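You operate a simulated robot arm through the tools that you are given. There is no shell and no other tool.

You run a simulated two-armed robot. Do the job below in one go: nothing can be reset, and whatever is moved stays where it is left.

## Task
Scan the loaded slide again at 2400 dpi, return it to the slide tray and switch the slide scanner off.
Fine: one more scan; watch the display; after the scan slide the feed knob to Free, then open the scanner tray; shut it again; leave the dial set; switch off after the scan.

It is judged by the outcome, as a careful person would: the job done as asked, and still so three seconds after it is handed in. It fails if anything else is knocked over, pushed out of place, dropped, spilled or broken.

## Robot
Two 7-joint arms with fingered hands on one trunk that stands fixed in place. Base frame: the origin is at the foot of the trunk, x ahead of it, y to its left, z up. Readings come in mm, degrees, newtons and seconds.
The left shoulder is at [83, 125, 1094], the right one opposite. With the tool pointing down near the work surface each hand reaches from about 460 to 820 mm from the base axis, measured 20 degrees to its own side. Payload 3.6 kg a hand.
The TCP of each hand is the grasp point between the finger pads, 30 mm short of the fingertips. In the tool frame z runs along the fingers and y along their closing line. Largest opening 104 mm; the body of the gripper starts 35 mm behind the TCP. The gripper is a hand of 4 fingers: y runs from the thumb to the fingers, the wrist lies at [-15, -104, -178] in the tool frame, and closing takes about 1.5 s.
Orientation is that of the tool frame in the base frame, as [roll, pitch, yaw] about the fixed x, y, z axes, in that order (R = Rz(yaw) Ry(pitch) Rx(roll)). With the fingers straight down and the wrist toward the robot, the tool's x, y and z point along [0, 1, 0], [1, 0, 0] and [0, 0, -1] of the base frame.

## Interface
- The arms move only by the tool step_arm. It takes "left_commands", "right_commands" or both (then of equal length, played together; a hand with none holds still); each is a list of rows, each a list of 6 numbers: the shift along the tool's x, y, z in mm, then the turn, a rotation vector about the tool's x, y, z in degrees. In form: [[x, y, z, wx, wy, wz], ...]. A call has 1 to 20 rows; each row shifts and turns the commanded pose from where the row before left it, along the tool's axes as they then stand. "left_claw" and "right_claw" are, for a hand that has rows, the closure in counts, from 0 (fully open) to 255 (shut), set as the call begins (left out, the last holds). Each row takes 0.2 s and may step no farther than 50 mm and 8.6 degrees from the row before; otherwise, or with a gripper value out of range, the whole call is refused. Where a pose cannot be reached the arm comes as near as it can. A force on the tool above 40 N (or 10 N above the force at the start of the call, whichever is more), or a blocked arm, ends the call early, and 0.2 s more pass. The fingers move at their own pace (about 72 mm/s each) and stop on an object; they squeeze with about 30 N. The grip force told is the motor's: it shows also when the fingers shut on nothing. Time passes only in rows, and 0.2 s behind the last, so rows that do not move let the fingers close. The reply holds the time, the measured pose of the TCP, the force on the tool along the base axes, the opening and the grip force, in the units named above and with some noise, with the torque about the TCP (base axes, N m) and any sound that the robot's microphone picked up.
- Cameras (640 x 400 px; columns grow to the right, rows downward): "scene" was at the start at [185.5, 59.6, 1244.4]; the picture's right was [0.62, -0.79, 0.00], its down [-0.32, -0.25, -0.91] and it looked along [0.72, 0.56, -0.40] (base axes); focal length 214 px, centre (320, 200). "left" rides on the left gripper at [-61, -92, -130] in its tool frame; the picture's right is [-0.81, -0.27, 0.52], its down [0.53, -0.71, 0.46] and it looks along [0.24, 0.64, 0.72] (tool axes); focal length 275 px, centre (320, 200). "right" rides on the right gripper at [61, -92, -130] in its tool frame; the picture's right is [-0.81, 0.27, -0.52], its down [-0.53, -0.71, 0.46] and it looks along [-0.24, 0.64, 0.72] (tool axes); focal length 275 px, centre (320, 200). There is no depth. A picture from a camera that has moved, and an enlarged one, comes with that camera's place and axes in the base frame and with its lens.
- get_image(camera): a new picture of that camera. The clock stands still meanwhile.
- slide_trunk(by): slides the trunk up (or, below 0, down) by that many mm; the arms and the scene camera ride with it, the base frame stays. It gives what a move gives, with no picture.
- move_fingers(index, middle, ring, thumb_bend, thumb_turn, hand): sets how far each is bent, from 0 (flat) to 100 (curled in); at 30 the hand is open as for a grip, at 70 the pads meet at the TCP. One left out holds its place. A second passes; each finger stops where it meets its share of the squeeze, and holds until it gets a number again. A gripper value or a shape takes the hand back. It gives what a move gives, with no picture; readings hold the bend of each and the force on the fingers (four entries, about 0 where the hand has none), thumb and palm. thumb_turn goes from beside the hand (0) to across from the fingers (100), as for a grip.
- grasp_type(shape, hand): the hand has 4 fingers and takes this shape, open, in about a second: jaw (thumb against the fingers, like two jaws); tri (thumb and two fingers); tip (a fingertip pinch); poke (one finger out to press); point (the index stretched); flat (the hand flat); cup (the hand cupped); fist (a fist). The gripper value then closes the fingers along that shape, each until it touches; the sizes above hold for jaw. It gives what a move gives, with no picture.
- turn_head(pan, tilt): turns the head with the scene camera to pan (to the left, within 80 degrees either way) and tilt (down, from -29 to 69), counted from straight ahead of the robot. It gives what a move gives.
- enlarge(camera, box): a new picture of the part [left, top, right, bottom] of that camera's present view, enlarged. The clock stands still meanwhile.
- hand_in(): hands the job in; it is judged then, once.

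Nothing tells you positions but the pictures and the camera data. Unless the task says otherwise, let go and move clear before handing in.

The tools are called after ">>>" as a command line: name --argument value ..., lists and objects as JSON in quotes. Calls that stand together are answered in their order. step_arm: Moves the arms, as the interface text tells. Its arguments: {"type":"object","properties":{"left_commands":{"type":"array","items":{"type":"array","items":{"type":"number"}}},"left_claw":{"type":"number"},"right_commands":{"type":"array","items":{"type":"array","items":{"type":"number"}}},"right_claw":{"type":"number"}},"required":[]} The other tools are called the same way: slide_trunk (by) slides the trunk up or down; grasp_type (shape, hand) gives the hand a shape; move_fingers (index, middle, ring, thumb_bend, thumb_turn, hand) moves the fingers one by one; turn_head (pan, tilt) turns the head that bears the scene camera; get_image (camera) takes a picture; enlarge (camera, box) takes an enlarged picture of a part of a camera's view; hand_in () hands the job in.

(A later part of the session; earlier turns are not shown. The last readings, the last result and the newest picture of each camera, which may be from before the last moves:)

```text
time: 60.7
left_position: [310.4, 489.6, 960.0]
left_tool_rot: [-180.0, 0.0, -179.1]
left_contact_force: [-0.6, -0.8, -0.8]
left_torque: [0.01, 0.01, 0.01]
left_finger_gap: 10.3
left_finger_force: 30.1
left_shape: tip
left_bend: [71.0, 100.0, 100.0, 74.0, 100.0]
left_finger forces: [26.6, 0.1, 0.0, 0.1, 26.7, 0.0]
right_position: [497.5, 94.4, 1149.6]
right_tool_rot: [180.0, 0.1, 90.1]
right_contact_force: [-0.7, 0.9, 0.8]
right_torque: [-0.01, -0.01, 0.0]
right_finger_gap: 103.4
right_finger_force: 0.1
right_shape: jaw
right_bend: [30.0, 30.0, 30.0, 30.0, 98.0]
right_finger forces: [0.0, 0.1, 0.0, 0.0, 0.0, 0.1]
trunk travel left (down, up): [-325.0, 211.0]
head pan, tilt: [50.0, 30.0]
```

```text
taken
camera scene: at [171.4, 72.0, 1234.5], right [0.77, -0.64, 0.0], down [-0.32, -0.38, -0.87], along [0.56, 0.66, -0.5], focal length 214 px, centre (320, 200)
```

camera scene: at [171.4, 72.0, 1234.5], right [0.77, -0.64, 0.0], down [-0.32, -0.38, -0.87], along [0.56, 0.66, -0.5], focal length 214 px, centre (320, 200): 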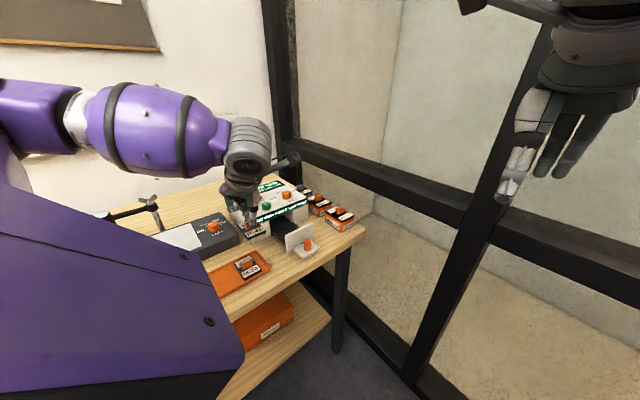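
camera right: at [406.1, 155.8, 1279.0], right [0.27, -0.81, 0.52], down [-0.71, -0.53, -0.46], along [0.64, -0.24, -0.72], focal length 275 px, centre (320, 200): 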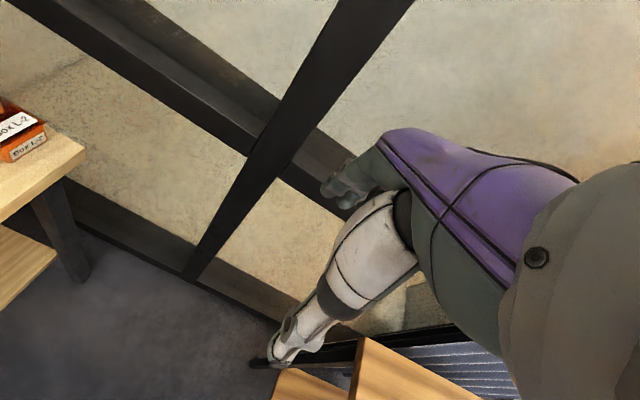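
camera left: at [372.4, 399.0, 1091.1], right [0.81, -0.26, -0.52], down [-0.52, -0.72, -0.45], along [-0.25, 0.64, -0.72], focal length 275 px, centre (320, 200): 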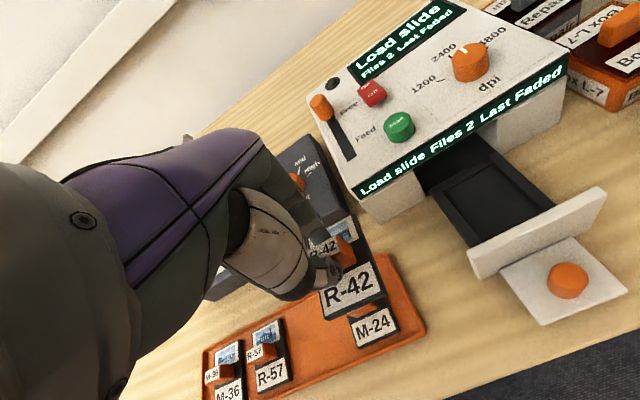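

The tray holds M-36, R-57, a gap, and M-24. I'll enlarge to locate the gap.

>>> enlarge --camera "left" --box '[180, 240, 440, 400]'

>>> enlarge --camera "left" --box '[190, 300, 330, 400]'

>>> enlarge --camera "scene" --box '[190, 200, 290, 310]'

```text
2.46 times, centred on (310, 320) of left
camera zoom: at [372.4, 399.0, 1091.1], right [0.81, -0.26, -0.52], down [-0.52, -0.72, -0.45], along [-0.25, 0.64, -0.72], focal length 678 px, centre (345, -95)
```

zoom: 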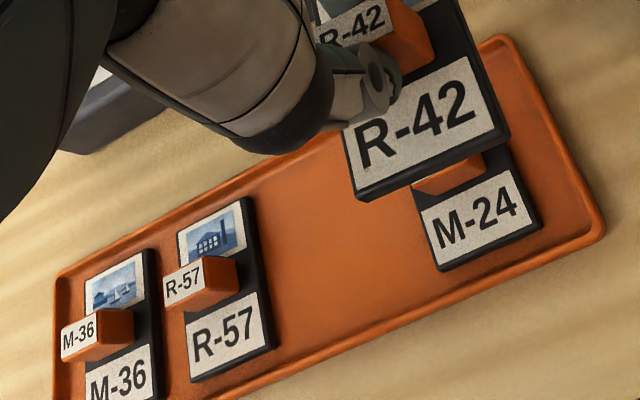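

```text
4.00 times, centred on (260, 350) of left
camera zoom: at [372.4, 399.0, 1091.1], right [0.81, -0.26, -0.52], down [-0.52, -0.72, -0.45], along [-0.25, 0.64, -0.72], focal length 1101 px, centre (560, -400)
```

zoom: 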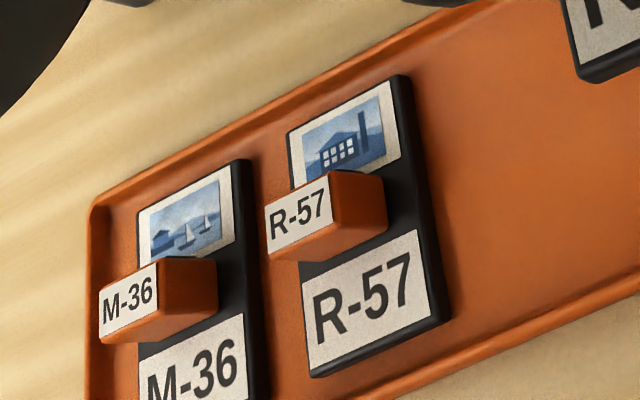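

```text
3.64 times, centred on (240, 255) of scene
camera zoom: at [171.4, 72.0, 1234.5], right [0.77, -0.64, 0.0], down [-0.32, -0.38, -0.87], along [0.56, 0.66, -0.5], focal length 780 px, centre (611, 0)
```

zoom: 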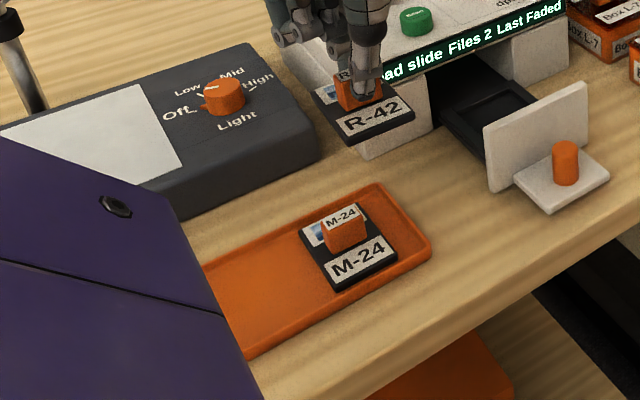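

The tabs are at x = 86.5, 151 and 280 (y≈488.5, top z≈835), so the free place is at x≈216. I'll move over it at height and verify.

>>> step_arm --left_commands '[[23, 0.3, 0, 0, 0, -0.8], [23, 0.3, 0, 0, 0, -0.8], [23, 0.3, 0, 0, 0, 0], [23.7, 0.3, 0, 0, 0, 0], [0, 0, 15, 0, 0, 0], [0, 0, 15, 0, 0, 0], [0, 0, 0, 0, 0, 0]]'

>>> get_image --camera "left"

>>> get_image --camera "scene"

```text
time: 62.3
left_position: [225.0, 499.9, 934.1]
left_tool_rot: [-179.9, 0.0, -177.5]
left_contact_force: [-0.3, 0.1, -0.9]
left_torque: [0.04, 0.03, 0.02]
left_finger_gap: 9.8
left_finger_force: 30.0
left_shape: tip
left_bend: [71.0, 100.0, 100.0, 74.0, 100.0]
left_finger forces: [26.7, 0.0, 0.1, 0.0, 26.6, 0.0]
left hand out of reach, approached as far as the arm can: row 4
right_position: [498.4, 94.9, 1150.4]
right_tool_rot: [180.0, -0.1, 90.0]
right_contact_force: [-0.5, -0.7, -0.4]
right_torque: [0.0, 0.01, 0.0]
right_finger_gap: 103.6
right_finger_force: 0.1
right_shape: jaw
right_bend: [30.0, 30.0, 30.0, 30.0, 98.0]
right_finger forces: [0.0, 0.0, 0.0, 0.1, 0.1, 0.1]
trunk travel left (down, up): [-325.0, 211.0]
head pan, tilt: [50.0, 30.0]
```

```text
taken
camera left: at [291.1, 410.4, 1065.1], right [0.82, -0.24, -0.52], down [-0.5, -0.74, -0.45], along [-0.27, 0.63, -0.73], focal length 275 px, centre (320, 200)
```

left: 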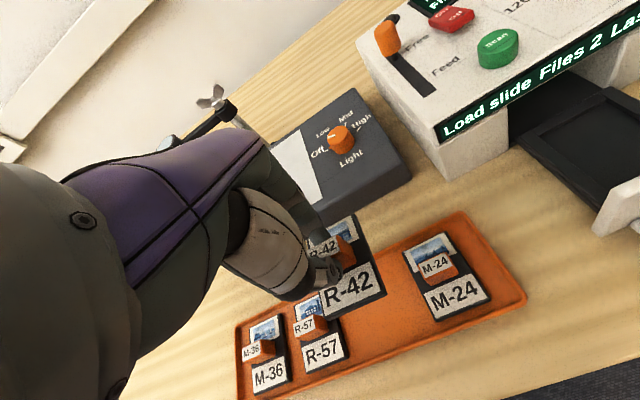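

```text
taken
camera scene: at [171.1, 71.6, 1234.6], right [0.77, -0.64, 0.0], down [-0.32, -0.38, -0.87], along [0.56, 0.66, -0.5], focal length 214 px, centre (320, 200)
```

scene: 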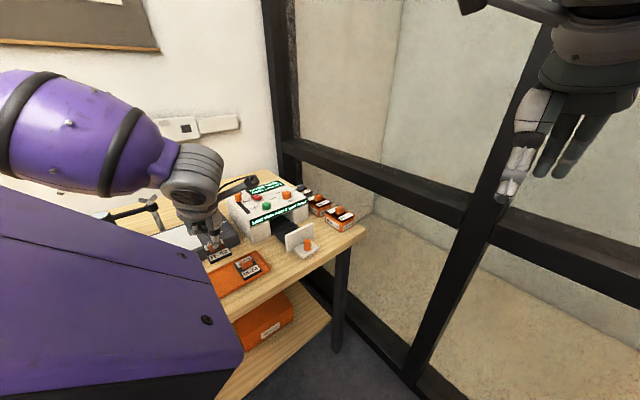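

The arm is too folded here: the wrist is too close to the shoulder. Raising the trunk lengthens the shoulder-to-wrist distance, so I'll raise it 150 mm, which carries the hand up, and then lower the hand from there.

>>> slide_trunk --by 150

>>> step_arm --left_commands '[[0, 0, 0, 0, 0, 0], [0, 0, 0, 0, 0, 0]]'

>>> get_image --camera "left"

>>> get_image --camera "scene"

```text
time: 64.0
left_position: [223.4, 497.1, 1084.3]
left_tool_rot: [179.9, -0.1, -177.7]
left_contact_force: [-0.3, 0.8, 0.5]
left_torque: [0.02, 0.0, 0.01]
left_finger_gap: 10.0
left_finger_force: 29.8
left_shape: tip
left_bend: [71.0, 100.0, 100.0, 74.0, 100.0]
left_finger forces: [26.7, 0.1, 0.1, 0.1, 26.6, 0.0]
right_position: [497.7, 95.4, 1298.7]
right_tool_rot: [-179.9, 0.0, 90.0]
right_contact_force: [0.2, -0.3, -0.3]
right_torque: [-0.05, -0.03, 0.0]
right_finger_gap: 103.6
right_finger_force: 0.1
right_shape: jaw
right_bend: [30.0, 30.0, 30.0, 30.0, 98.0]
right_finger forces: [0.1, 0.0, 0.0, 0.0, 0.1, 0.1]
trunk travel left (down, up): [-475.0, 61.0]
head pan, tilt: [50.0, 30.0]
```

```text
time: 64.6
left_position: [224.1, 498.0, 1085.2]
left_tool_rot: [180.0, 0.0, -177.7]
left_contact_force: [0.1, 0.2, 0.4]
left_torque: [-0.04, 0.01, 0.01]
left_finger_gap: 9.9
left_finger_force: 29.9
left_shape: tip
left_bend: [71.0, 100.0, 100.0, 74.0, 100.0]
left_finger forces: [26.7, 0.1, 0.0, 0.1, 26.6, 0.1]
right_position: [497.4, 95.3, 1298.9]
right_tool_rot: [-180.0, 0.0, 90.1]
right_contact_force: [-0.7, -0.7, -0.5]
right_torque: [-0.01, 0.0, 0.02]
right_finger_gap: 103.6
right_finger_force: 0.0
right_shape: jaw
right_bend: [30.0, 30.0, 30.0, 30.0, 98.0]
right_finger forces: [0.1, 0.1, 0.0, 0.0, 0.1, 0.0]
trunk travel left (down, up): [-475.0, 61.0]
head pan, tilt: [50.0, 30.0]
```

```text
taken
camera left: at [289.3, 407.6, 1215.0], right [0.82, -0.24, -0.52], down [-0.5, -0.74, -0.46], along [-0.27, 0.63, -0.72], focal length 275 px, centre (320, 200)
```

left: 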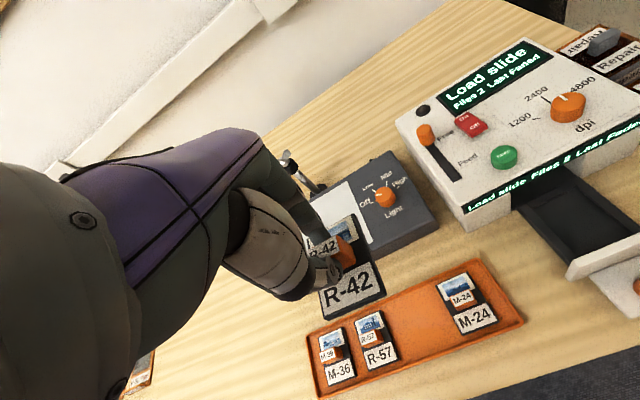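

```text
taken
camera scene: at [119.5, 71.8, 1395.0], right [0.77, -0.64, 0.0], down [-0.32, -0.38, -0.87], along [0.56, 0.66, -0.5], focal length 214 px, centre (320, 200)
```

scene: 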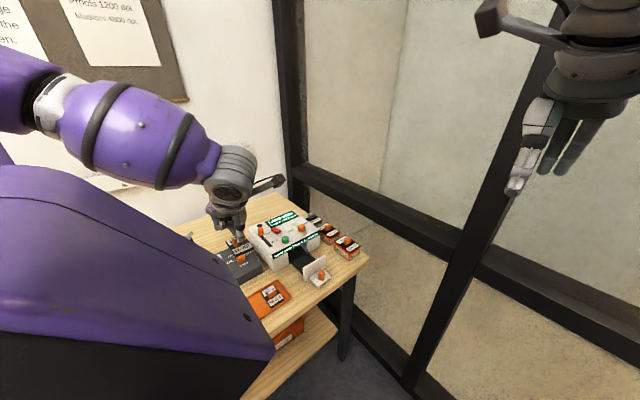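

The hand held its place over the tray. I'll descend 80 mm and see where the pose settles.

>>> step_arm --left_commands '[[0, 0, 20, 0, 0, 0], [0, 0, 20, 0, 0, 0], [0, 0, 20, 0, 0, 0], [0, 0, 20, 0, 0, 0], [0, 0, 0, 0, 0, 0]]'

```text
time: 65.8
left_position: [222.1, 497.8, 1005.2]
left_tool_rot: [-180.0, 0.0, -177.5]
left_contact_force: [0.6, 0.5, -0.9]
left_torque: [0.02, 0.02, 0.01]
left_finger_gap: 9.9
left_finger_force: 29.8
left_shape: tip
left_bend: [71.0, 100.0, 100.0, 74.0, 100.0]
left_finger forces: [26.7, 0.1, 0.0, 0.0, 26.6, 0.0]
right_position: [496.5, 95.8, 1298.8]
right_tool_rot: [-179.9, 0.0, 90.0]
right_contact_force: [0.5, 0.4, 0.2]
right_torque: [0.02, 0.01, 0.01]
right_finger_gap: 103.5
right_finger_force: 0.0
right_shape: jaw
right_bend: [30.0, 30.0, 30.0, 30.0, 98.0]
right_finger forces: [0.0, 0.0, 0.0, 0.0, 0.0, 0.0]
trunk travel left (down, up): [-475.0, 61.0]
head pan, tilt: [50.0, 30.0]
```

>>> step_arm --left_commands '[[5.4, -8.5, 10, 0, 0, 0], [0, 0, 20, 0, 0, 0], [0, 0, 20, 0, 0, 0], [0, 0, 20, 0, 0, 0], [0, 0, 0, 0, 0, 0]]'

>>> get_image --camera "left"

>>> enlarge --camera "left" --box '[220, 190, 500, 390]'

>>> enlarge --camera "scene" --box '[200, 210, 330, 310]'

```text
time: 67.0
left_position: [217.6, 490.9, 935.2]
left_tool_rot: [-179.9, 0.0, -177.6]
left_contact_force: [0.4, 0.3, 0.3]
left_torque: [0.01, 0.03, 0.02]
left_finger_gap: 9.9
left_finger_force: 29.9
left_shape: tip
left_bend: [71.0, 100.0, 100.0, 74.0, 100.0]
left_finger forces: [26.7, 0.0, 0.0, 0.0, 26.6, 0.0]
right_position: [497.3, 94.3, 1299.6]
right_tool_rot: [-180.0, -0.1, 90.0]
right_contact_force: [0.7, 0.3, 0.8]
right_torque: [0.0, 0.01, 0.01]
right_finger_gap: 103.8
right_finger_force: 0.1
right_shape: jaw
right_bend: [30.0, 30.0, 30.0, 30.0, 98.0]
right_finger forces: [0.0, 0.0, 0.0, 0.1, 0.1, 0.0]
trunk travel left (down, up): [-475.0, 61.0]
head pan, tilt: [50.0, 30.0]
```

```text
taken
camera left: at [284.0, 400.3, 1065.2], right [0.82, -0.24, -0.52], down [-0.5, -0.74, -0.46], along [-0.27, 0.63, -0.72], focal length 275 px, centre (320, 200)
```

left: 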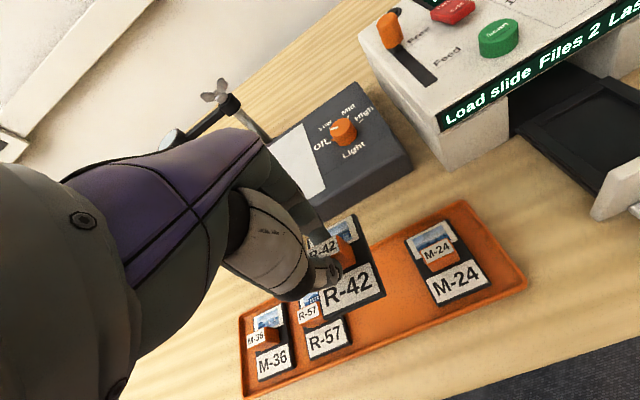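

```text
2.00 times, centred on (360, 290) of left
camera zoom: at [284.0, 400.3, 1065.2], right [0.82, -0.24, -0.52], down [-0.5, -0.74, -0.46], along [-0.27, 0.63, -0.72], focal length 551 px, centre (240, 20)
```

zoom: 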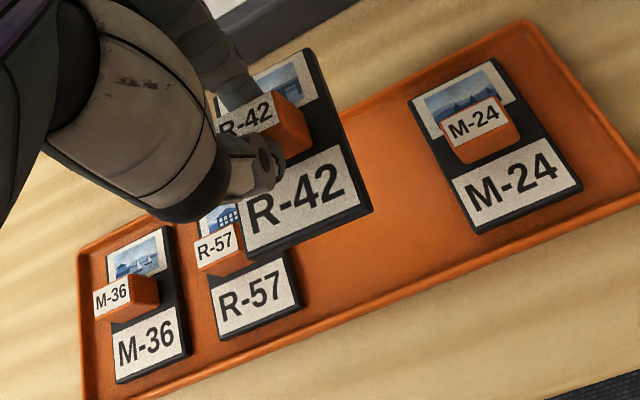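

```text
4.00 times, centred on (265, 260) of scene
camera zoom: at [119.3, 71.5, 1395.1], right [0.77, -0.64, 0.0], down [-0.32, -0.38, -0.87], along [0.56, 0.66, -0.5], focal length 858 px, centre (540, -40)
```

zoom: 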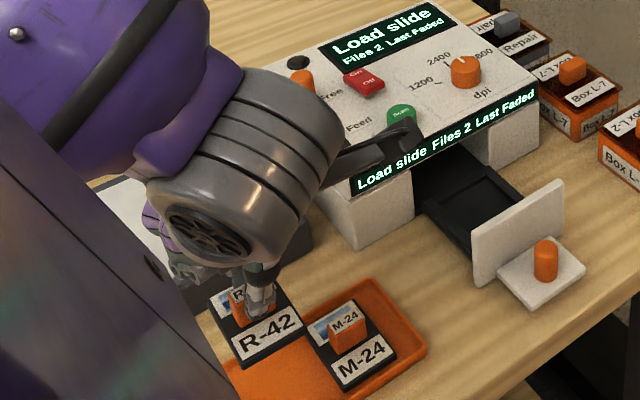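

R-42 is aligned in the gap, with about 3 mm to correct toward R-57. I'll descend most of the way.

>>> step_arm --left_commands '[[2.5, 0, 15, 0, 0, 0], [0, 0, 15, 0, 0, 0], [0, 0, 15, 0, 0, 0], [0, 0, 15, 0, 0, 0], [0, 0, 8, 0, 0, 0], [0, 0, 0, 0, 0, 0]]'

>>> enlarge --camera "left" --box '[220, 190, 500, 390]'

>>> enlarge --camera "scene" --box '[200, 230, 300, 310]'

```text
time: 68.4
left_position: [216.1, 488.7, 866.6]
left_tool_rot: [-179.9, 0.0, -177.6]
left_contact_force: [-0.4, 0.2, -0.3]
left_torque: [0.02, -0.01, -0.01]
left_finger_gap: 10.2
left_finger_force: 29.8
left_shape: tip
left_bend: [71.0, 100.0, 100.0, 74.0, 100.0]
left_finger forces: [26.7, 0.0, 0.1, 0.0, 26.6, 0.0]
right_position: [496.4, 95.0, 1299.5]
right_tool_rot: [180.0, 0.0, 90.0]
right_contact_force: [-0.1, 0.2, -0.2]
right_torque: [0.03, 0.02, -0.02]
right_finger_gap: 103.7
right_finger_force: 0.1
right_shape: jaw
right_bend: [30.0, 30.0, 30.0, 30.0, 98.0]
right_finger forces: [0.0, 0.0, 0.1, 0.0, 0.0, 0.0]
trunk travel left (down, up): [-475.0, 61.0]
head pan, tilt: [50.0, 30.0]
```

```text
2.00 times, centred on (360, 290) of left
camera zoom: at [281.8, 398.8, 996.5], right [0.82, -0.24, -0.52], down [-0.5, -0.74, -0.46], along [-0.27, 0.63, -0.72], focal length 551 px, centre (240, 20)
```

zoom: 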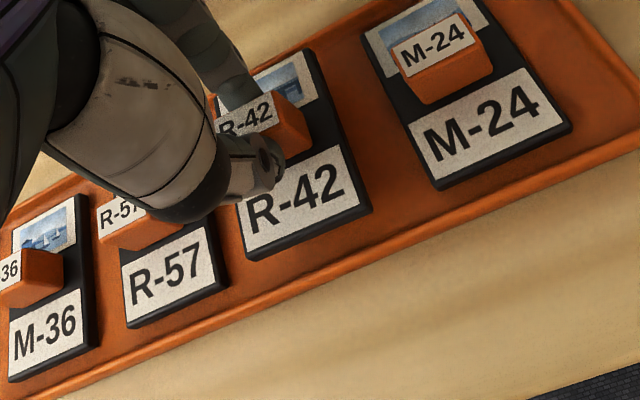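

```text
5.00 times, centred on (250, 270) of scene
camera zoom: at [119.4, 71.7, 1395.0], right [0.77, -0.64, 0.0], down [-0.32, -0.38, -0.87], along [0.56, 0.66, -0.5], focal length 1072 px, centre (670, -150)
```

zoom: 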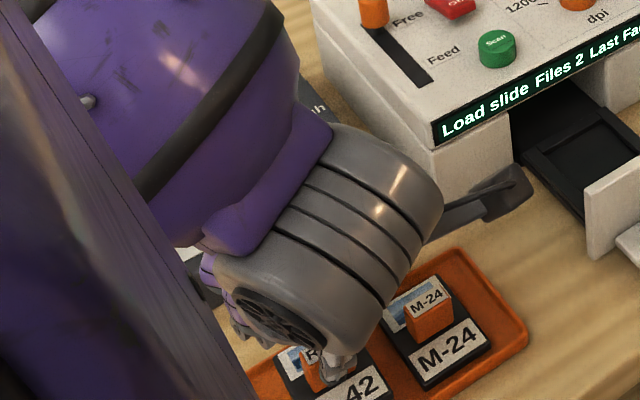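

Alignment is good. I'll lower gently until it touches.

>>> step_arm --left_commands '[[0, 0, 4, 0, 0, 0], [0, 0, 3, 0, 0, 0], [0, 0, 2, 0, 0, 0]]'

>>> step_arm --left_commands '[[0, 0, 1.5, 0, 0, 0], [0, 0, 0, 0, 0, 0]]'

>>> enlarge --camera "left" --box '[220, 190, 500, 390]'

```text
time: 69.2
left_position: [216.1, 488.7, 857.4]
left_tool_rot: [180.0, 0.1, -177.6]
left_contact_force: [0.6, 0.5, 0.4]
left_torque: [0.01, -0.02, -0.02]
left_finger_gap: 9.8
left_finger_force: 30.0
left_shape: tip
left_bend: [71.0, 100.0, 100.0, 74.0, 100.0]
left_finger forces: [26.7, 0.0, 0.1, 0.0, 26.6, 0.0]
right_position: [498.0, 95.2, 1299.9]
right_tool_rot: [-180.0, 0.0, 90.0]
right_contact_force: [0.9, -0.5, 0.1]
right_torque: [0.01, 0.01, 0.02]
right_finger_gap: 103.9
right_finger_force: 0.0
right_shape: jaw
right_bend: [30.0, 30.0, 30.0, 30.0, 98.0]
right_finger forces: [0.0, 0.0, 0.0, 0.0, 0.0, 0.1]
trunk travel left (down, up): [-475.0, 61.0]
head pan, tilt: [50.0, 30.0]
```

```text
time: 69.8
left_position: [216.4, 488.9, 856.8]
left_tool_rot: [179.9, 0.0, -177.7]
left_contact_force: [-0.1, 0.1, -1.0]
left_torque: [-0.02, 0.0, 0.0]
left_finger_gap: 10.0
left_finger_force: 29.8
left_shape: tip
left_bend: [71.0, 100.0, 100.0, 74.0, 100.0]
left_finger forces: [26.7, 0.1, 0.0, 0.0, 26.6, 0.1]
right_position: [497.7, 94.6, 1299.3]
right_tool_rot: [-179.9, -0.1, 90.0]
right_contact_force: [0.8, 0.4, 0.6]
right_torque: [-0.03, -0.04, -0.02]
right_finger_gap: 103.5
right_finger_force: 0.0
right_shape: jaw
right_bend: [30.0, 30.0, 30.0, 30.0, 98.0]
right_finger forces: [0.1, 0.0, 0.0, 0.0, 0.1, 0.0]
trunk travel left (down, up): [-475.0, 61.0]
head pan, tilt: [50.0, 30.0]
```

```text
2.00 times, centred on (360, 290) of left
camera zoom: at [281.8, 398.7, 986.6], right [0.82, -0.24, -0.52], down [-0.5, -0.74, -0.46], along [-0.27, 0.63, -0.72], focal length 551 px, centre (240, 20)
```

zoom: 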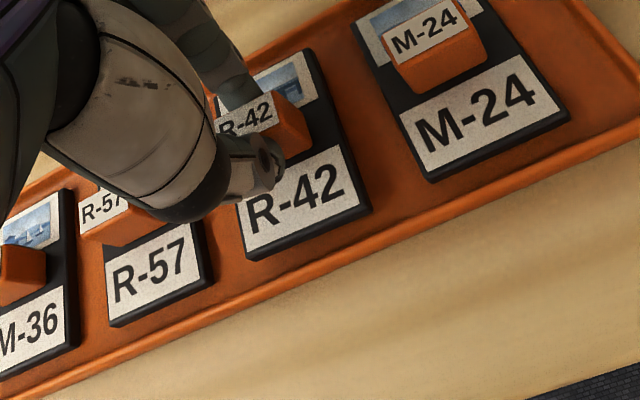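

>>> step_arm --left_commands '[[0, 0, 1, 0, 0, 0], [0, 0, 1, 0, 0, 0], [0, 0, 1, 0, 0, 0]]'

>>> step_arm --left_commands '[[0, 0, 1, 0, 0, 0], [0, 0, 0, 0, 0, 0]]'

>>> enlarge --camera "left" --box '[290, 210, 430, 320]'

```text
time: 70.6
left_position: [215.4, 488.4, 852.3]
left_tool_rot: [-180.0, 0.0, -177.6]
left_contact_force: [-0.6, 1.0, -0.5]
left_torque: [0.0, 0.01, 0.0]
left_finger_gap: 10.0
left_finger_force: 30.1
left_shape: tip
left_bend: [71.0, 100.0, 100.0, 74.0, 100.0]
left_finger forces: [26.8, 0.0, 0.0, 0.0, 26.5, 0.0]
right_position: [496.5, 95.3, 1299.3]
right_tool_rot: [180.0, 0.0, 90.0]
right_contact_force: [-0.2, -0.5, 0.0]
right_torque: [0.04, 0.01, 0.01]
right_finger_gap: 103.6
right_finger_force: 0.1
right_shape: jaw
right_bend: [30.0, 30.0, 30.0, 30.0, 98.0]
right_finger forces: [0.0, 0.0, 0.1, 0.0, 0.1, 0.0]
trunk travel left (down, up): [-475.0, 61.0]
head pan, tilt: [50.0, 30.0]
```

```text
time: 71.2
left_position: [217.2, 488.6, 851.5]
left_tool_rot: [-180.0, 0.0, -177.6]
left_contact_force: [-0.6, -0.1, 0.5]
left_torque: [0.0, 0.03, -0.01]
left_finger_gap: 10.1
left_finger_force: 29.9
left_shape: tip
left_bend: [71.0, 100.0, 100.0, 74.0, 100.0]
left_finger forces: [26.7, 0.1, 0.0, 0.1, 26.8, 0.0]
right_position: [497.5, 94.7, 1299.5]
right_tool_rot: [-180.0, 0.0, 90.0]
right_contact_force: [0.0, 0.0, 0.5]
right_torque: [-0.03, 0.0, -0.01]
right_finger_gap: 103.6
right_finger_force: 0.0
right_shape: jaw
right_bend: [30.0, 30.0, 30.0, 30.0, 98.0]
right_finger forces: [0.0, 0.1, 0.1, 0.0, 0.0, 0.0]
trunk travel left (down, up): [-475.0, 61.0]
head pan, tilt: [50.0, 30.0]
```

```text
3.64 times, centred on (360, 265) of left
camera zoom: at [281.9, 398.5, 982.4], right [0.82, -0.24, -0.52], down [-0.5, -0.74, -0.46], along [-0.27, 0.63, -0.72], focal length 1001 px, centre (174, -36)
```

zoom: 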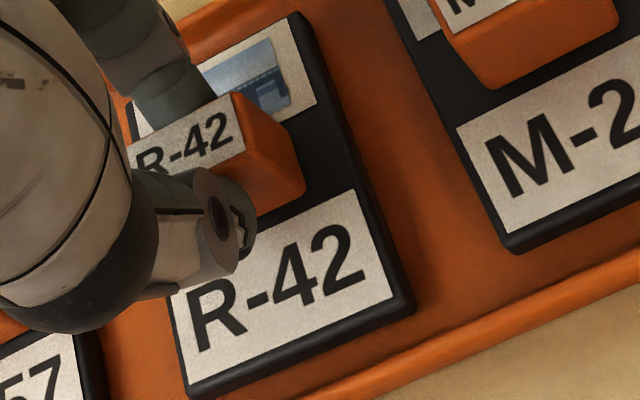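

>>> step_arm --left_commands '[[0, 0, 1, 0, 0, 0], [0, 0, 1, 0, 0, 0], [0, 0, 0, 0, 0, 0]]'

>>> step_arm --left_commands '[[0, 0, 1, 0, 0, 0], [0, 0, 1, 0, 0, 0], [0, 0, 0, 0, 0, 0]]'

```text
time: 72.0
left_position: [216.5, 488.4, 850.8]
left_tool_rot: [180.0, 0.2, -177.7]
left_contact_force: [0.1, -0.6, 7.2]
left_torque: [0.03, 0.01, 0.0]
left_finger_gap: 10.0
left_finger_force: 30.5
left_shape: tip
left_bend: [71.0, 100.0, 100.0, 74.0, 100.0]
left_finger forces: [28.1, 0.1, 0.0, 0.0, 28.9, 0.0]
right_position: [497.3, 93.9, 1299.8]
right_tool_rot: [179.9, 0.1, 90.0]
right_contact_force: [0.7, 0.5, 0.3]
right_torque: [-0.02, -0.01, -0.01]
right_finger_gap: 103.3
right_finger_force: 0.0
right_shape: jaw
right_bend: [30.0, 30.0, 30.0, 30.0, 98.0]
right_finger forces: [0.1, 0.1, 0.1, 0.0, 0.1, 0.0]
trunk travel left (down, up): [-475.0, 61.0]
head pan, tilt: [50.0, 30.0]
```

```text
time: 72.8
left_position: [216.3, 487.7, 851.0]
left_tool_rot: [179.7, 0.3, -177.6]
left_contact_force: [1.1, 0.4, 23.5]
left_torque: [0.06, -0.02, 0.01]
left_finger_gap: 11.1
left_finger_force: 30.0
left_shape: tip
left_bend: [71.0, 100.0, 100.0, 74.0, 100.0]
left_finger forces: [32.2, 0.1, 0.0, 0.0, 32.0, 0.1]
right_position: [496.1, 93.1, 1301.1]
right_tool_rot: [179.9, -0.1, 90.0]
right_contact_force: [-0.5, -0.3, -0.2]
right_torque: [0.0, -0.01, -0.02]
right_finger_gap: 103.6
right_finger_force: 0.0
right_shape: jaw
right_bend: [30.0, 30.0, 30.0, 30.0, 98.0]
right_finger forces: [0.0, 0.0, 0.0, 0.1, 0.0, 0.1]
trunk travel left (down, up): [-475.0, 61.0]
head pan, tilt: [50.0, 30.0]
```

The slide rests on the tray. I'll relieve the pressure, open modestly and lift clear.

>>> step_arm --left_commands '[[0, 0, -2, 0, 0, 0], [0, 0, -0.7, 0, 0, 0]]'

>>> step_arm --left_commands '[[0, 0, 0, 0, 0, 0], [0, 0, 0, 0, 0, 0], [0, 0, 0, 0, 0, 0], [0, 0, 0, 0, 0, 0]]' --left_claw 170

>>> enlarge --camera "left" --box '[220, 190, 500, 390]'

```text
time: 73.4
left_position: [216.2, 488.4, 851.6]
left_tool_rot: [180.0, 0.1, -177.6]
left_contact_force: [3.4, 1.3, 10.5]
left_torque: [0.09, -0.09, 0.0]
left_finger_gap: 11.1
left_finger_force: 29.4
left_shape: tip
left_bend: [71.0, 100.0, 100.0, 74.0, 100.0]
left_finger forces: [31.6, 0.1, 0.0, 0.0, 29.7, 0.0]
right_position: [497.7, 94.1, 1299.2]
right_tool_rot: [-180.0, 0.0, 90.1]
right_contact_force: [0.2, -0.3, 0.6]
right_torque: [-0.02, -0.01, 0.01]
right_finger_gap: 103.5
right_finger_force: 0.2
right_shape: jaw
right_bend: [30.0, 30.0, 30.0, 30.0, 98.0]
right_finger forces: [0.0, 0.1, 0.0, 0.1, 0.0, 0.0]
trunk travel left (down, up): [-475.0, 61.0]
head pan, tilt: [50.0, 30.0]
```

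```text
time: 74.4
left_position: [216.2, 488.8, 850.4]
left_tool_rot: [179.9, 0.0, -177.7]
left_contact_force: [0.6, 0.4, 0.0]
left_torque: [0.0, 0.03, -0.02]
left_finger_gap: 34.3
left_finger_force: 0.1
left_shape: tip
left_bend: [73.0, 98.0, 99.0, 74.0, 100.0]
left_finger forces: [0.0, 0.1, 0.1, 0.0, 0.0, 0.0]
right_position: [497.0, 94.4, 1298.9]
right_tool_rot: [-179.9, 0.0, 90.0]
right_contact_force: [0.7, 0.6, 0.4]
right_torque: [-0.01, 0.0, 0.0]
right_finger_gap: 103.8
right_finger_force: 0.1
right_shape: jaw
right_bend: [30.0, 30.0, 30.0, 30.0, 98.0]
right_finger forces: [0.0, 0.0, 0.1, 0.0, 0.0, 0.0]
trunk travel left (down, up): [-475.0, 61.0]
head pan, tilt: [50.0, 30.0]
```

```text
2.00 times, centred on (360, 290) of left
camera zoom: at [281.2, 398.4, 980.9], right [0.82, -0.24, -0.52], down [-0.5, -0.74, -0.46], along [-0.27, 0.63, -0.72], focal length 551 px, centre (240, 20)
```

zoom: 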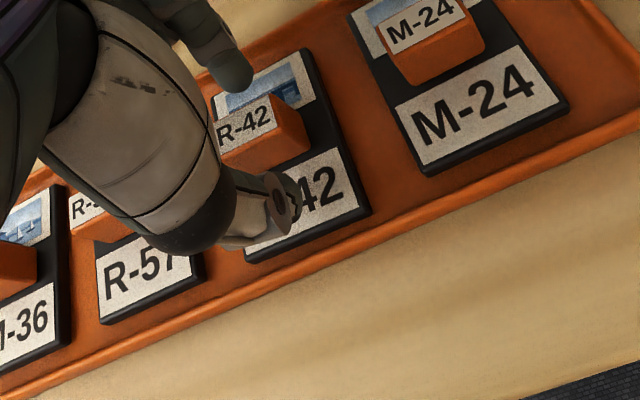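

Released, and the fingers are clear of the tab. I'll lift straight up and view.

>>> step_arm --left_commands '[[0, 0, -8, 0, 0, 0], [0, 0, -15, 0, 0, 0], [0, 0, -20, 0, 0, 0], [0, 0, -25, 0, 0, 0], [0, 0, -30, 0, 0, 0], [-30, 0, -20, 0, 0, 0], [-40, 0, 0, 0, 0, 0], [-40, 0, 0, 0, 0, 0]]'

>>> get_image --camera "left"

>>> get_image --camera "scene"

```text
time: 76.2
left_position: [324.9, 493.1, 971.8]
left_tool_rot: [180.0, 0.0, -177.5]
left_contact_force: [0.7, -0.5, -0.8]
left_torque: [0.01, 0.01, 0.01]
left_finger_gap: 34.5
left_finger_force: 0.0
left_shape: tip
left_bend: [73.0, 98.0, 99.0, 74.0, 100.0]
left_finger forces: [0.0, 0.0, 0.0, 0.0, 0.0, 0.0]
right_position: [498.4, 95.3, 1298.3]
right_tool_rot: [-180.0, 0.0, 90.1]
right_contact_force: [0.0, 0.2, -0.4]
right_torque: [0.01, 0.04, -0.02]
right_finger_gap: 103.5
right_finger_force: 0.0
right_shape: jaw
right_bend: [30.0, 30.0, 30.0, 30.0, 98.0]
right_finger forces: [0.0, 0.1, 0.0, 0.0, 0.0, 0.0]
trunk travel left (down, up): [-475.0, 61.0]
head pan, tilt: [50.0, 30.0]
```

```text
taken
camera left: at [391.2, 404.0, 1101.3], right [0.82, -0.24, -0.52], down [-0.5, -0.74, -0.45], along [-0.27, 0.63, -0.72], focal length 275 px, centre (320, 200)
```

left: 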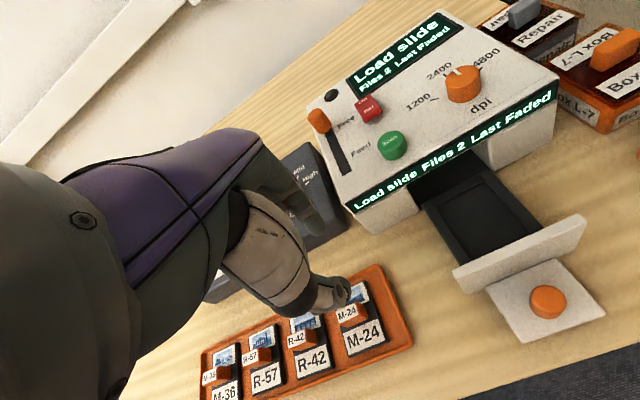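

```text
taken
camera scene: at [120.2, 72.1, 1394.9], right [0.77, -0.64, 0.0], down [-0.32, -0.38, -0.87], along [0.56, 0.66, -0.5], focal length 214 px, centre (320, 200)
```

scene: 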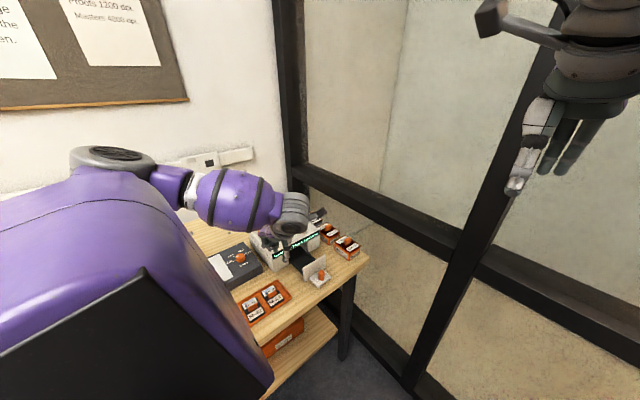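

R-42 sits in its place between R-57 and M-24. Next is shutting the tray. I'll locate the handle accurately first.

>>> enlarge --camera "left" --box '[420, 180, 640, 360]'

>>> enlarge --camera "scene" --box '[230, 220, 370, 330]'

>>> grasp_type --shape "poke" --hand "left"

```text
2.22 times, centred on (530, 270) of left
camera zoom: at [391.2, 404.0, 1101.3], right [0.82, -0.24, -0.52], down [-0.5, -0.74, -0.45], along [-0.27, 0.63, -0.72], focal length 612 px, centre (-147, 44)
```

zoom: 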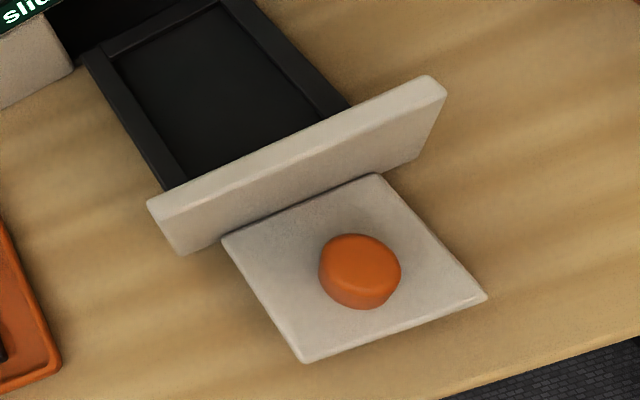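

```text
3.64 times, centred on (300, 275) of scene
camera zoom: at [120.2, 72.1, 1394.9], right [0.77, -0.64, 0.0], down [-0.32, -0.38, -0.87], along [0.56, 0.66, -0.5], focal length 780 px, centre (393, -73)
```

zoom: 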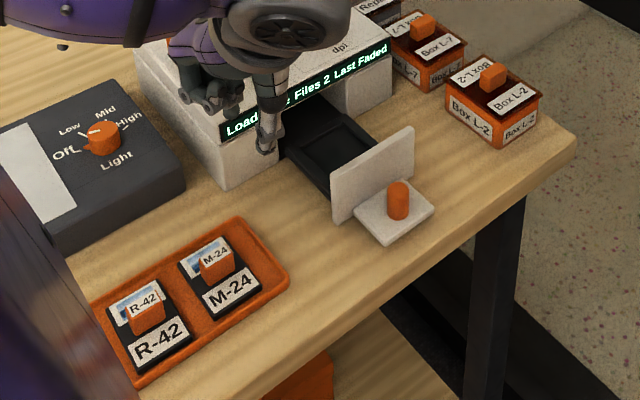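

```text
time: 77.1
left_position: [323.6, 495.1, 972.0]
left_tool_rot: [-179.9, 0.0, -177.6]
left_contact_force: [0.2, 0.0, -0.2]
left_torque: [-0.01, 0.01, 0.03]
left_finger_gap: 0.0
left_finger_force: 0.0
left_shape: poke
left_bend: [70.0, 70.0, 99.0, 100.0, 100.0]
left_finger forces: [0.1, 0.1, 0.2, 0.0, 0.0, 0.0]
right_position: [497.4, 94.4, 1299.6]
right_tool_rot: [-179.9, 0.0, 90.0]
right_contact_force: [-0.4, -0.5, 0.3]
right_torque: [0.0, 0.01, -0.02]
right_finger_gap: 103.5
right_finger_force: 0.0
right_shape: jaw
right_bend: [30.0, 30.0, 30.0, 30.0, 98.0]
right_finger forces: [0.0, 0.0, 0.0, 0.0, 0.0, 0.0]
trunk travel left (down, up): [-475.0, 61.0]
head pan, tilt: [50.0, 30.0]
```

The handle is at about (435, 440), front face y≈430. I'll bring two poke fingertips in front of it, at y≈397, and then descend.

>>> step_arm --left_commands '[[-26.8, -25.7, 0, 0, 0, 0.6], [-26.8, -25.7, 0, 0, 0, 0.6], [-26.8, -25.7, 0, 0, 0, 0.6], [-26.8, -25.7, 0, 0, 0, 0.6], [0, 0, 20, 0, 0, 0], [0, 0, 20, 0, 0, 0], [0, 0, 0, 0, 0, 0]]'

>>> get_image --camera "left"

>>> enlarge --camera "scene" --box '[230, 190, 390, 330]'

```text
time: 78.7
left_position: [436.4, 396.1, 928.9]
left_tool_rot: [-179.9, 0.1, 180.0]
left_contact_force: [0.4, 0.1, 0.0]
left_torque: [0.03, 0.01, -0.01]
left_finger_gap: 0.0
left_finger_force: 0.0
left_shape: poke
left_bend: [70.0, 70.0, 99.0, 100.0, 100.0]
left_finger forces: [0.0, 0.0, 0.0, 0.0, 0.0, 0.0]
right_position: [496.8, 95.0, 1299.9]
right_tool_rot: [-179.9, 0.0, 90.1]
right_contact_force: [1.1, 0.4, -0.6]
right_torque: [-0.01, -0.02, -0.01]
right_finger_gap: 103.8
right_finger_force: 0.0
right_shape: jaw
right_bend: [30.0, 30.0, 30.0, 30.0, 98.0]
right_finger forces: [0.1, 0.0, 0.0, 0.1, 0.0, 0.0]
trunk travel left (down, up): [-475.0, 61.0]
head pan, tilt: [50.0, 30.0]
```

```text
taken
camera left: at [497.6, 302.0, 1059.1], right [0.81, -0.27, -0.52], down [-0.53, -0.71, -0.46], along [-0.24, 0.64, -0.72], focal length 275 px, centre (320, 200)
```

left: 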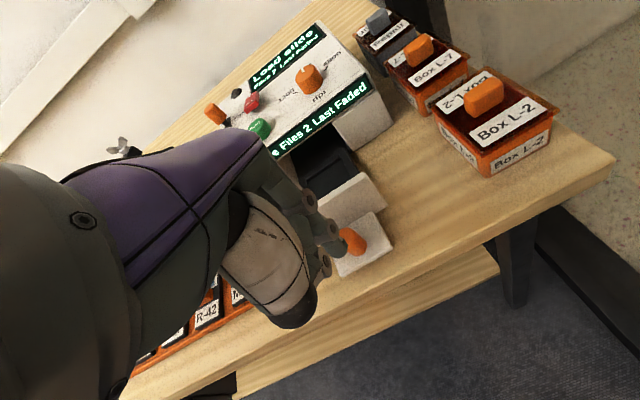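

```text
2.86 times, centred on (310, 260) of scene
camera zoom: at [119.1, 71.8, 1395.1], right [0.77, -0.64, 0.0], down [-0.32, -0.38, -0.87], along [0.56, 0.66, -0.5], focal length 613 px, centre (349, 29)
```

zoom: 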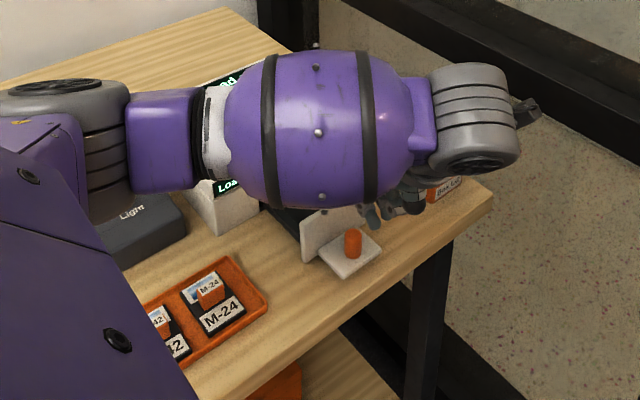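

>>> enlarge --camera "left" --box '[270, 170, 430, 310]'

```text
2.86 times, centred on (350, 240) of left
camera zoom: at [497.6, 302.0, 1059.1], right [0.81, -0.27, -0.52], down [-0.53, -0.71, -0.46], along [-0.24, 0.64, -0.72], focal length 786 px, centre (234, 86)
```

zoom: 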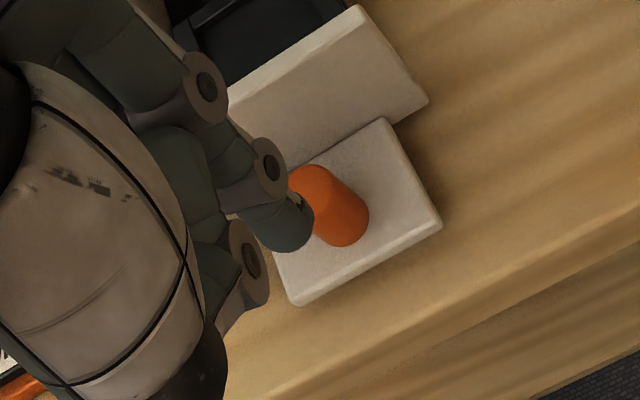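

There is about 20 mm clearance to the handle. I'll descend in front of it and push a little.

>>> step_arm --left_commands '[[0, 0, 25, 0, 0, 0], [0, 0, 25, 0, 0, 0], [0, 0, 24, 0, 0, 0], [0, 8, 0, 0, 0, 0], [0, 6, 0, 0, 0, 0]]'

>>> enlarge --camera "left" --box '[270, 170, 430, 310]'

>>> enlarge --camera "scene" --box '[230, 190, 390, 330]'

```text
time: 79.9
left_position: [435.6, 408.0, 855.8]
left_tool_rot: [179.9, -0.1, -179.9]
left_contact_force: [-0.8, -0.8, -0.5]
left_torque: [0.01, 0.01, 0.02]
left_finger_gap: 0.0
left_finger_force: 0.1
left_shape: poke
left_bend: [70.0, 70.0, 99.0, 100.0, 100.0]
left_finger forces: [0.0, 0.8, 0.0, 0.1, 0.1, 0.0]
right_position: [497.1, 94.5, 1299.1]
right_tool_rot: [180.0, 0.0, 90.1]
right_contact_force: [-0.1, 0.2, -0.7]
right_torque: [0.02, -0.01, -0.02]
right_finger_gap: 103.6
right_finger_force: 0.1
right_shape: jaw
right_bend: [30.0, 30.0, 30.0, 30.0, 98.0]
right_finger forces: [0.0, 0.0, 0.0, 0.1, 0.0, 0.0]
trunk travel left (down, up): [-475.0, 61.0]
head pan, tilt: [50.0, 30.0]
```

```text
2.86 times, centred on (350, 240) of left
camera zoom: at [497.6, 315.3, 985.4], right [0.81, -0.27, -0.52], down [-0.53, -0.71, -0.46], along [-0.24, 0.64, -0.72], focal length 786 px, centre (234, 86)
```

zoom: 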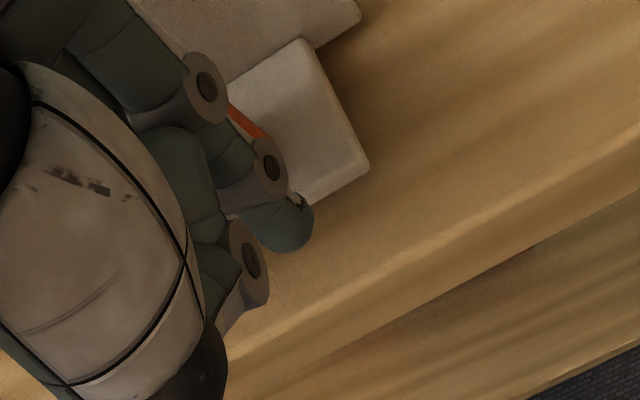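

```text
2.86 times, centred on (310, 260) of scene
camera zoom: at [119.4, 71.6, 1395.0], right [0.77, -0.64, 0.0], down [-0.32, -0.38, -0.87], along [0.56, 0.66, -0.5], focal length 613 px, centre (349, 29)
```

zoom: 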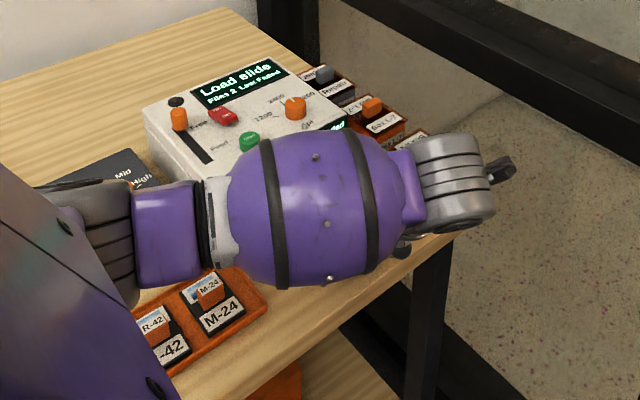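

Contact with the handle begins. I'll push it in.

>>> step_arm --left_commands '[[0, 10, 0, 0, 0, 0], [0, 10, 0, 0, 0, 0], [0, 10, 0, 0, 0, 0], [0, 10, 0, 0, 0, 0], [0, 10, 0, 0, 0, 0]]'

>>> get_image --camera "left"

>>> enlarge --camera "scene" --box '[230, 190, 390, 330]'

```text
time: 81.1
left_position: [436.2, 456.9, 854.6]
left_tool_rot: [-179.9, 0.0, -179.9]
left_contact_force: [0.0, -1.1, 0.0]
left_torque: [0.03, 0.0, -0.01]
left_finger_gap: 0.0
left_finger_force: 0.1
left_shape: poke
left_bend: [70.0, 70.0, 99.0, 100.0, 100.0]
left_finger forces: [0.1, 0.7, 0.0, 0.0, 0.0, 0.1]
right_position: [497.4, 94.2, 1298.9]
right_tool_rot: [-180.0, 0.0, 90.0]
right_contact_force: [-0.6, 0.5, 0.3]
right_torque: [0.05, 0.01, 0.0]
right_finger_gap: 103.5
right_finger_force: 0.1
right_shape: jaw
right_bend: [30.0, 30.0, 30.0, 30.0, 98.0]
right_finger forces: [0.0, 0.0, 0.0, 0.1, 0.1, 0.1]
trunk travel left (down, up): [-475.0, 61.0]
head pan, tilt: [50.0, 30.0]
```

```text
taken
camera left: at [497.5, 365.2, 985.3], right [0.81, -0.27, -0.52], down [-0.53, -0.71, -0.46], along [-0.24, 0.64, -0.72], focal length 275 px, centre (320, 200)
```

left: 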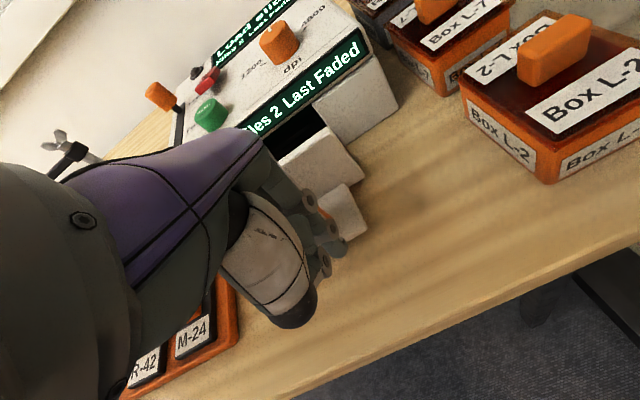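

```text
2.86 times, centred on (310, 260) of scene
camera zoom: at [119.3, 71.7, 1395.0], right [0.77, -0.64, 0.0], down [-0.32, -0.38, -0.87], along [0.56, 0.66, -0.5], focal length 613 px, centre (349, 29)
```

zoom: 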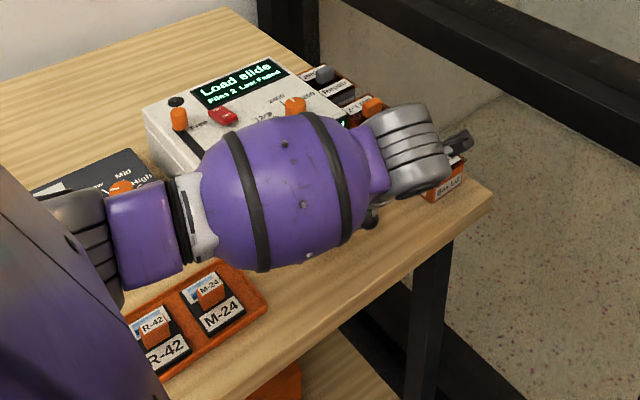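

>>> step_arm --left_commands '[[0, 8, 0, 0, 0, 0], [0, 8, 0, 0, 0, 0], [0, 7, 0, 0, 0, 0], [0, 5, 0, 0, 0, 0]]'

>>> get_image --camera "left"

```text
time: 82.1
left_position: [435.8, 484.8, 855.1]
left_tool_rot: [179.9, -0.1, 180.0]
left_contact_force: [0.4, 0.5, 1.4]
left_torque: [0.0, 0.03, 0.01]
left_finger_gap: 0.2
left_finger_force: 0.0
left_shape: poke
left_bend: [70.0, 70.0, 99.0, 100.0, 100.0]
left_finger forces: [0.0, 0.8, 0.1, 0.0, 0.0, 0.0]
right_position: [497.2, 95.5, 1299.8]
right_tool_rot: [180.0, 0.0, 89.9]
right_contact_force: [0.7, 0.0, -0.8]
right_torque: [-0.01, 0.0, 0.0]
right_finger_gap: 103.5
right_finger_force: 0.1
right_shape: jaw
right_bend: [30.0, 30.0, 30.0, 30.0, 98.0]
right_finger forces: [0.0, 0.0, 0.0, 0.0, 0.0, 0.0]
trunk travel left (down, up): [-475.0, 61.0]
head pan, tilt: [50.0, 30.0]
```

```text
taken
camera left: at [497.7, 392.6, 985.8], right [0.81, -0.27, -0.52], down [-0.53, -0.71, -0.46], along [-0.24, 0.64, -0.72], focal length 275 px, centre (320, 200)
```

left: 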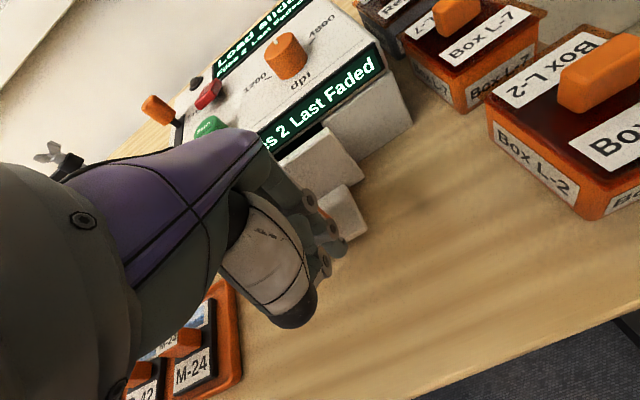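

>>> step_arm --left_commands '[[0, 3, 0, 0, 0, 0], [0, 3, 0, 0, 0, 0], [0, 3, 0, 0, 0, 0]]'

>>> step_arm --left_commands '[[0, 2, 0, 0, 0, 0], [0, 2, 0, 0, 0, 0], [0, 2, 0, 0, 0, 0]]'

>>> get_image --camera "left"

```text
time: 82.9
left_position: [435.2, 494.3, 854.5]
left_tool_rot: [180.0, 0.0, 179.9]
left_contact_force: [-0.5, 0.3, 0.3]
left_torque: [0.01, 0.01, 0.03]
left_finger_gap: 0.4
left_finger_force: 0.0
left_shape: poke
left_bend: [70.0, 70.0, 99.0, 100.0, 100.0]
left_finger forces: [0.0, 0.0, 0.1, 0.0, 0.0, 0.0]
right_position: [497.1, 95.9, 1299.9]
right_tool_rot: [-180.0, 0.0, 90.0]
right_contact_force: [0.3, -0.1, -0.5]
right_torque: [0.04, -0.02, 0.02]
right_finger_gap: 103.7
right_finger_force: 0.1
right_shape: jaw
right_bend: [30.0, 30.0, 30.0, 30.0, 98.0]
right_finger forces: [0.1, 0.1, 0.0, 0.0, 0.0, 0.1]
trunk travel left (down, up): [-475.0, 61.0]
head pan, tilt: [50.0, 30.0]
```

```text
time: 83.7
left_position: [436.2, 501.0, 854.0]
left_tool_rot: [179.9, 0.1, 180.0]
left_contact_force: [-1.0, -2.6, 1.8]
left_torque: [0.01, 0.03, 0.03]
left_finger_gap: 0.2
left_finger_force: 0.1
left_shape: poke
left_bend: [70.0, 70.0, 99.0, 100.0, 100.0]
left_finger forces: [0.0, 3.1, 0.0, 0.1, 0.1, 0.0]
right_position: [497.9, 95.1, 1299.7]
right_tool_rot: [-179.9, -0.1, 90.0]
right_contact_force: [0.4, 0.4, -0.2]
right_torque: [0.02, -0.03, 0.01]
right_finger_gap: 103.7
right_finger_force: 0.0
right_shape: jaw
right_bend: [30.0, 30.0, 30.0, 30.0, 98.0]
right_finger forces: [0.0, 0.0, 0.0, 0.0, 0.1, 0.0]
trunk travel left (down, up): [-475.0, 61.0]
head pan, tilt: [50.0, 30.0]
```

```text
taken
camera left: at [497.5, 407.9, 985.5], right [0.81, -0.28, -0.52], down [-0.53, -0.71, -0.46], along [-0.24, 0.64, -0.72], focal length 275 px, centre (320, 200)
```

left: 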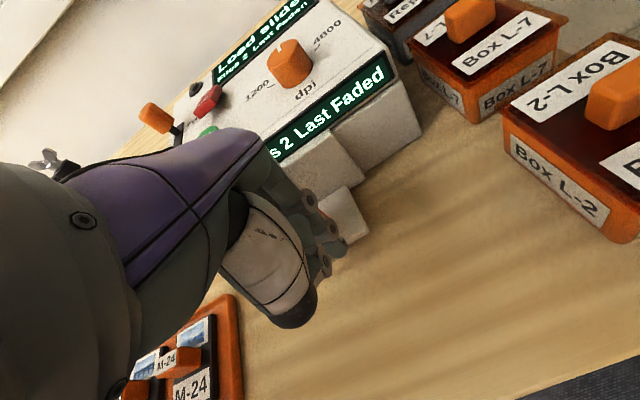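

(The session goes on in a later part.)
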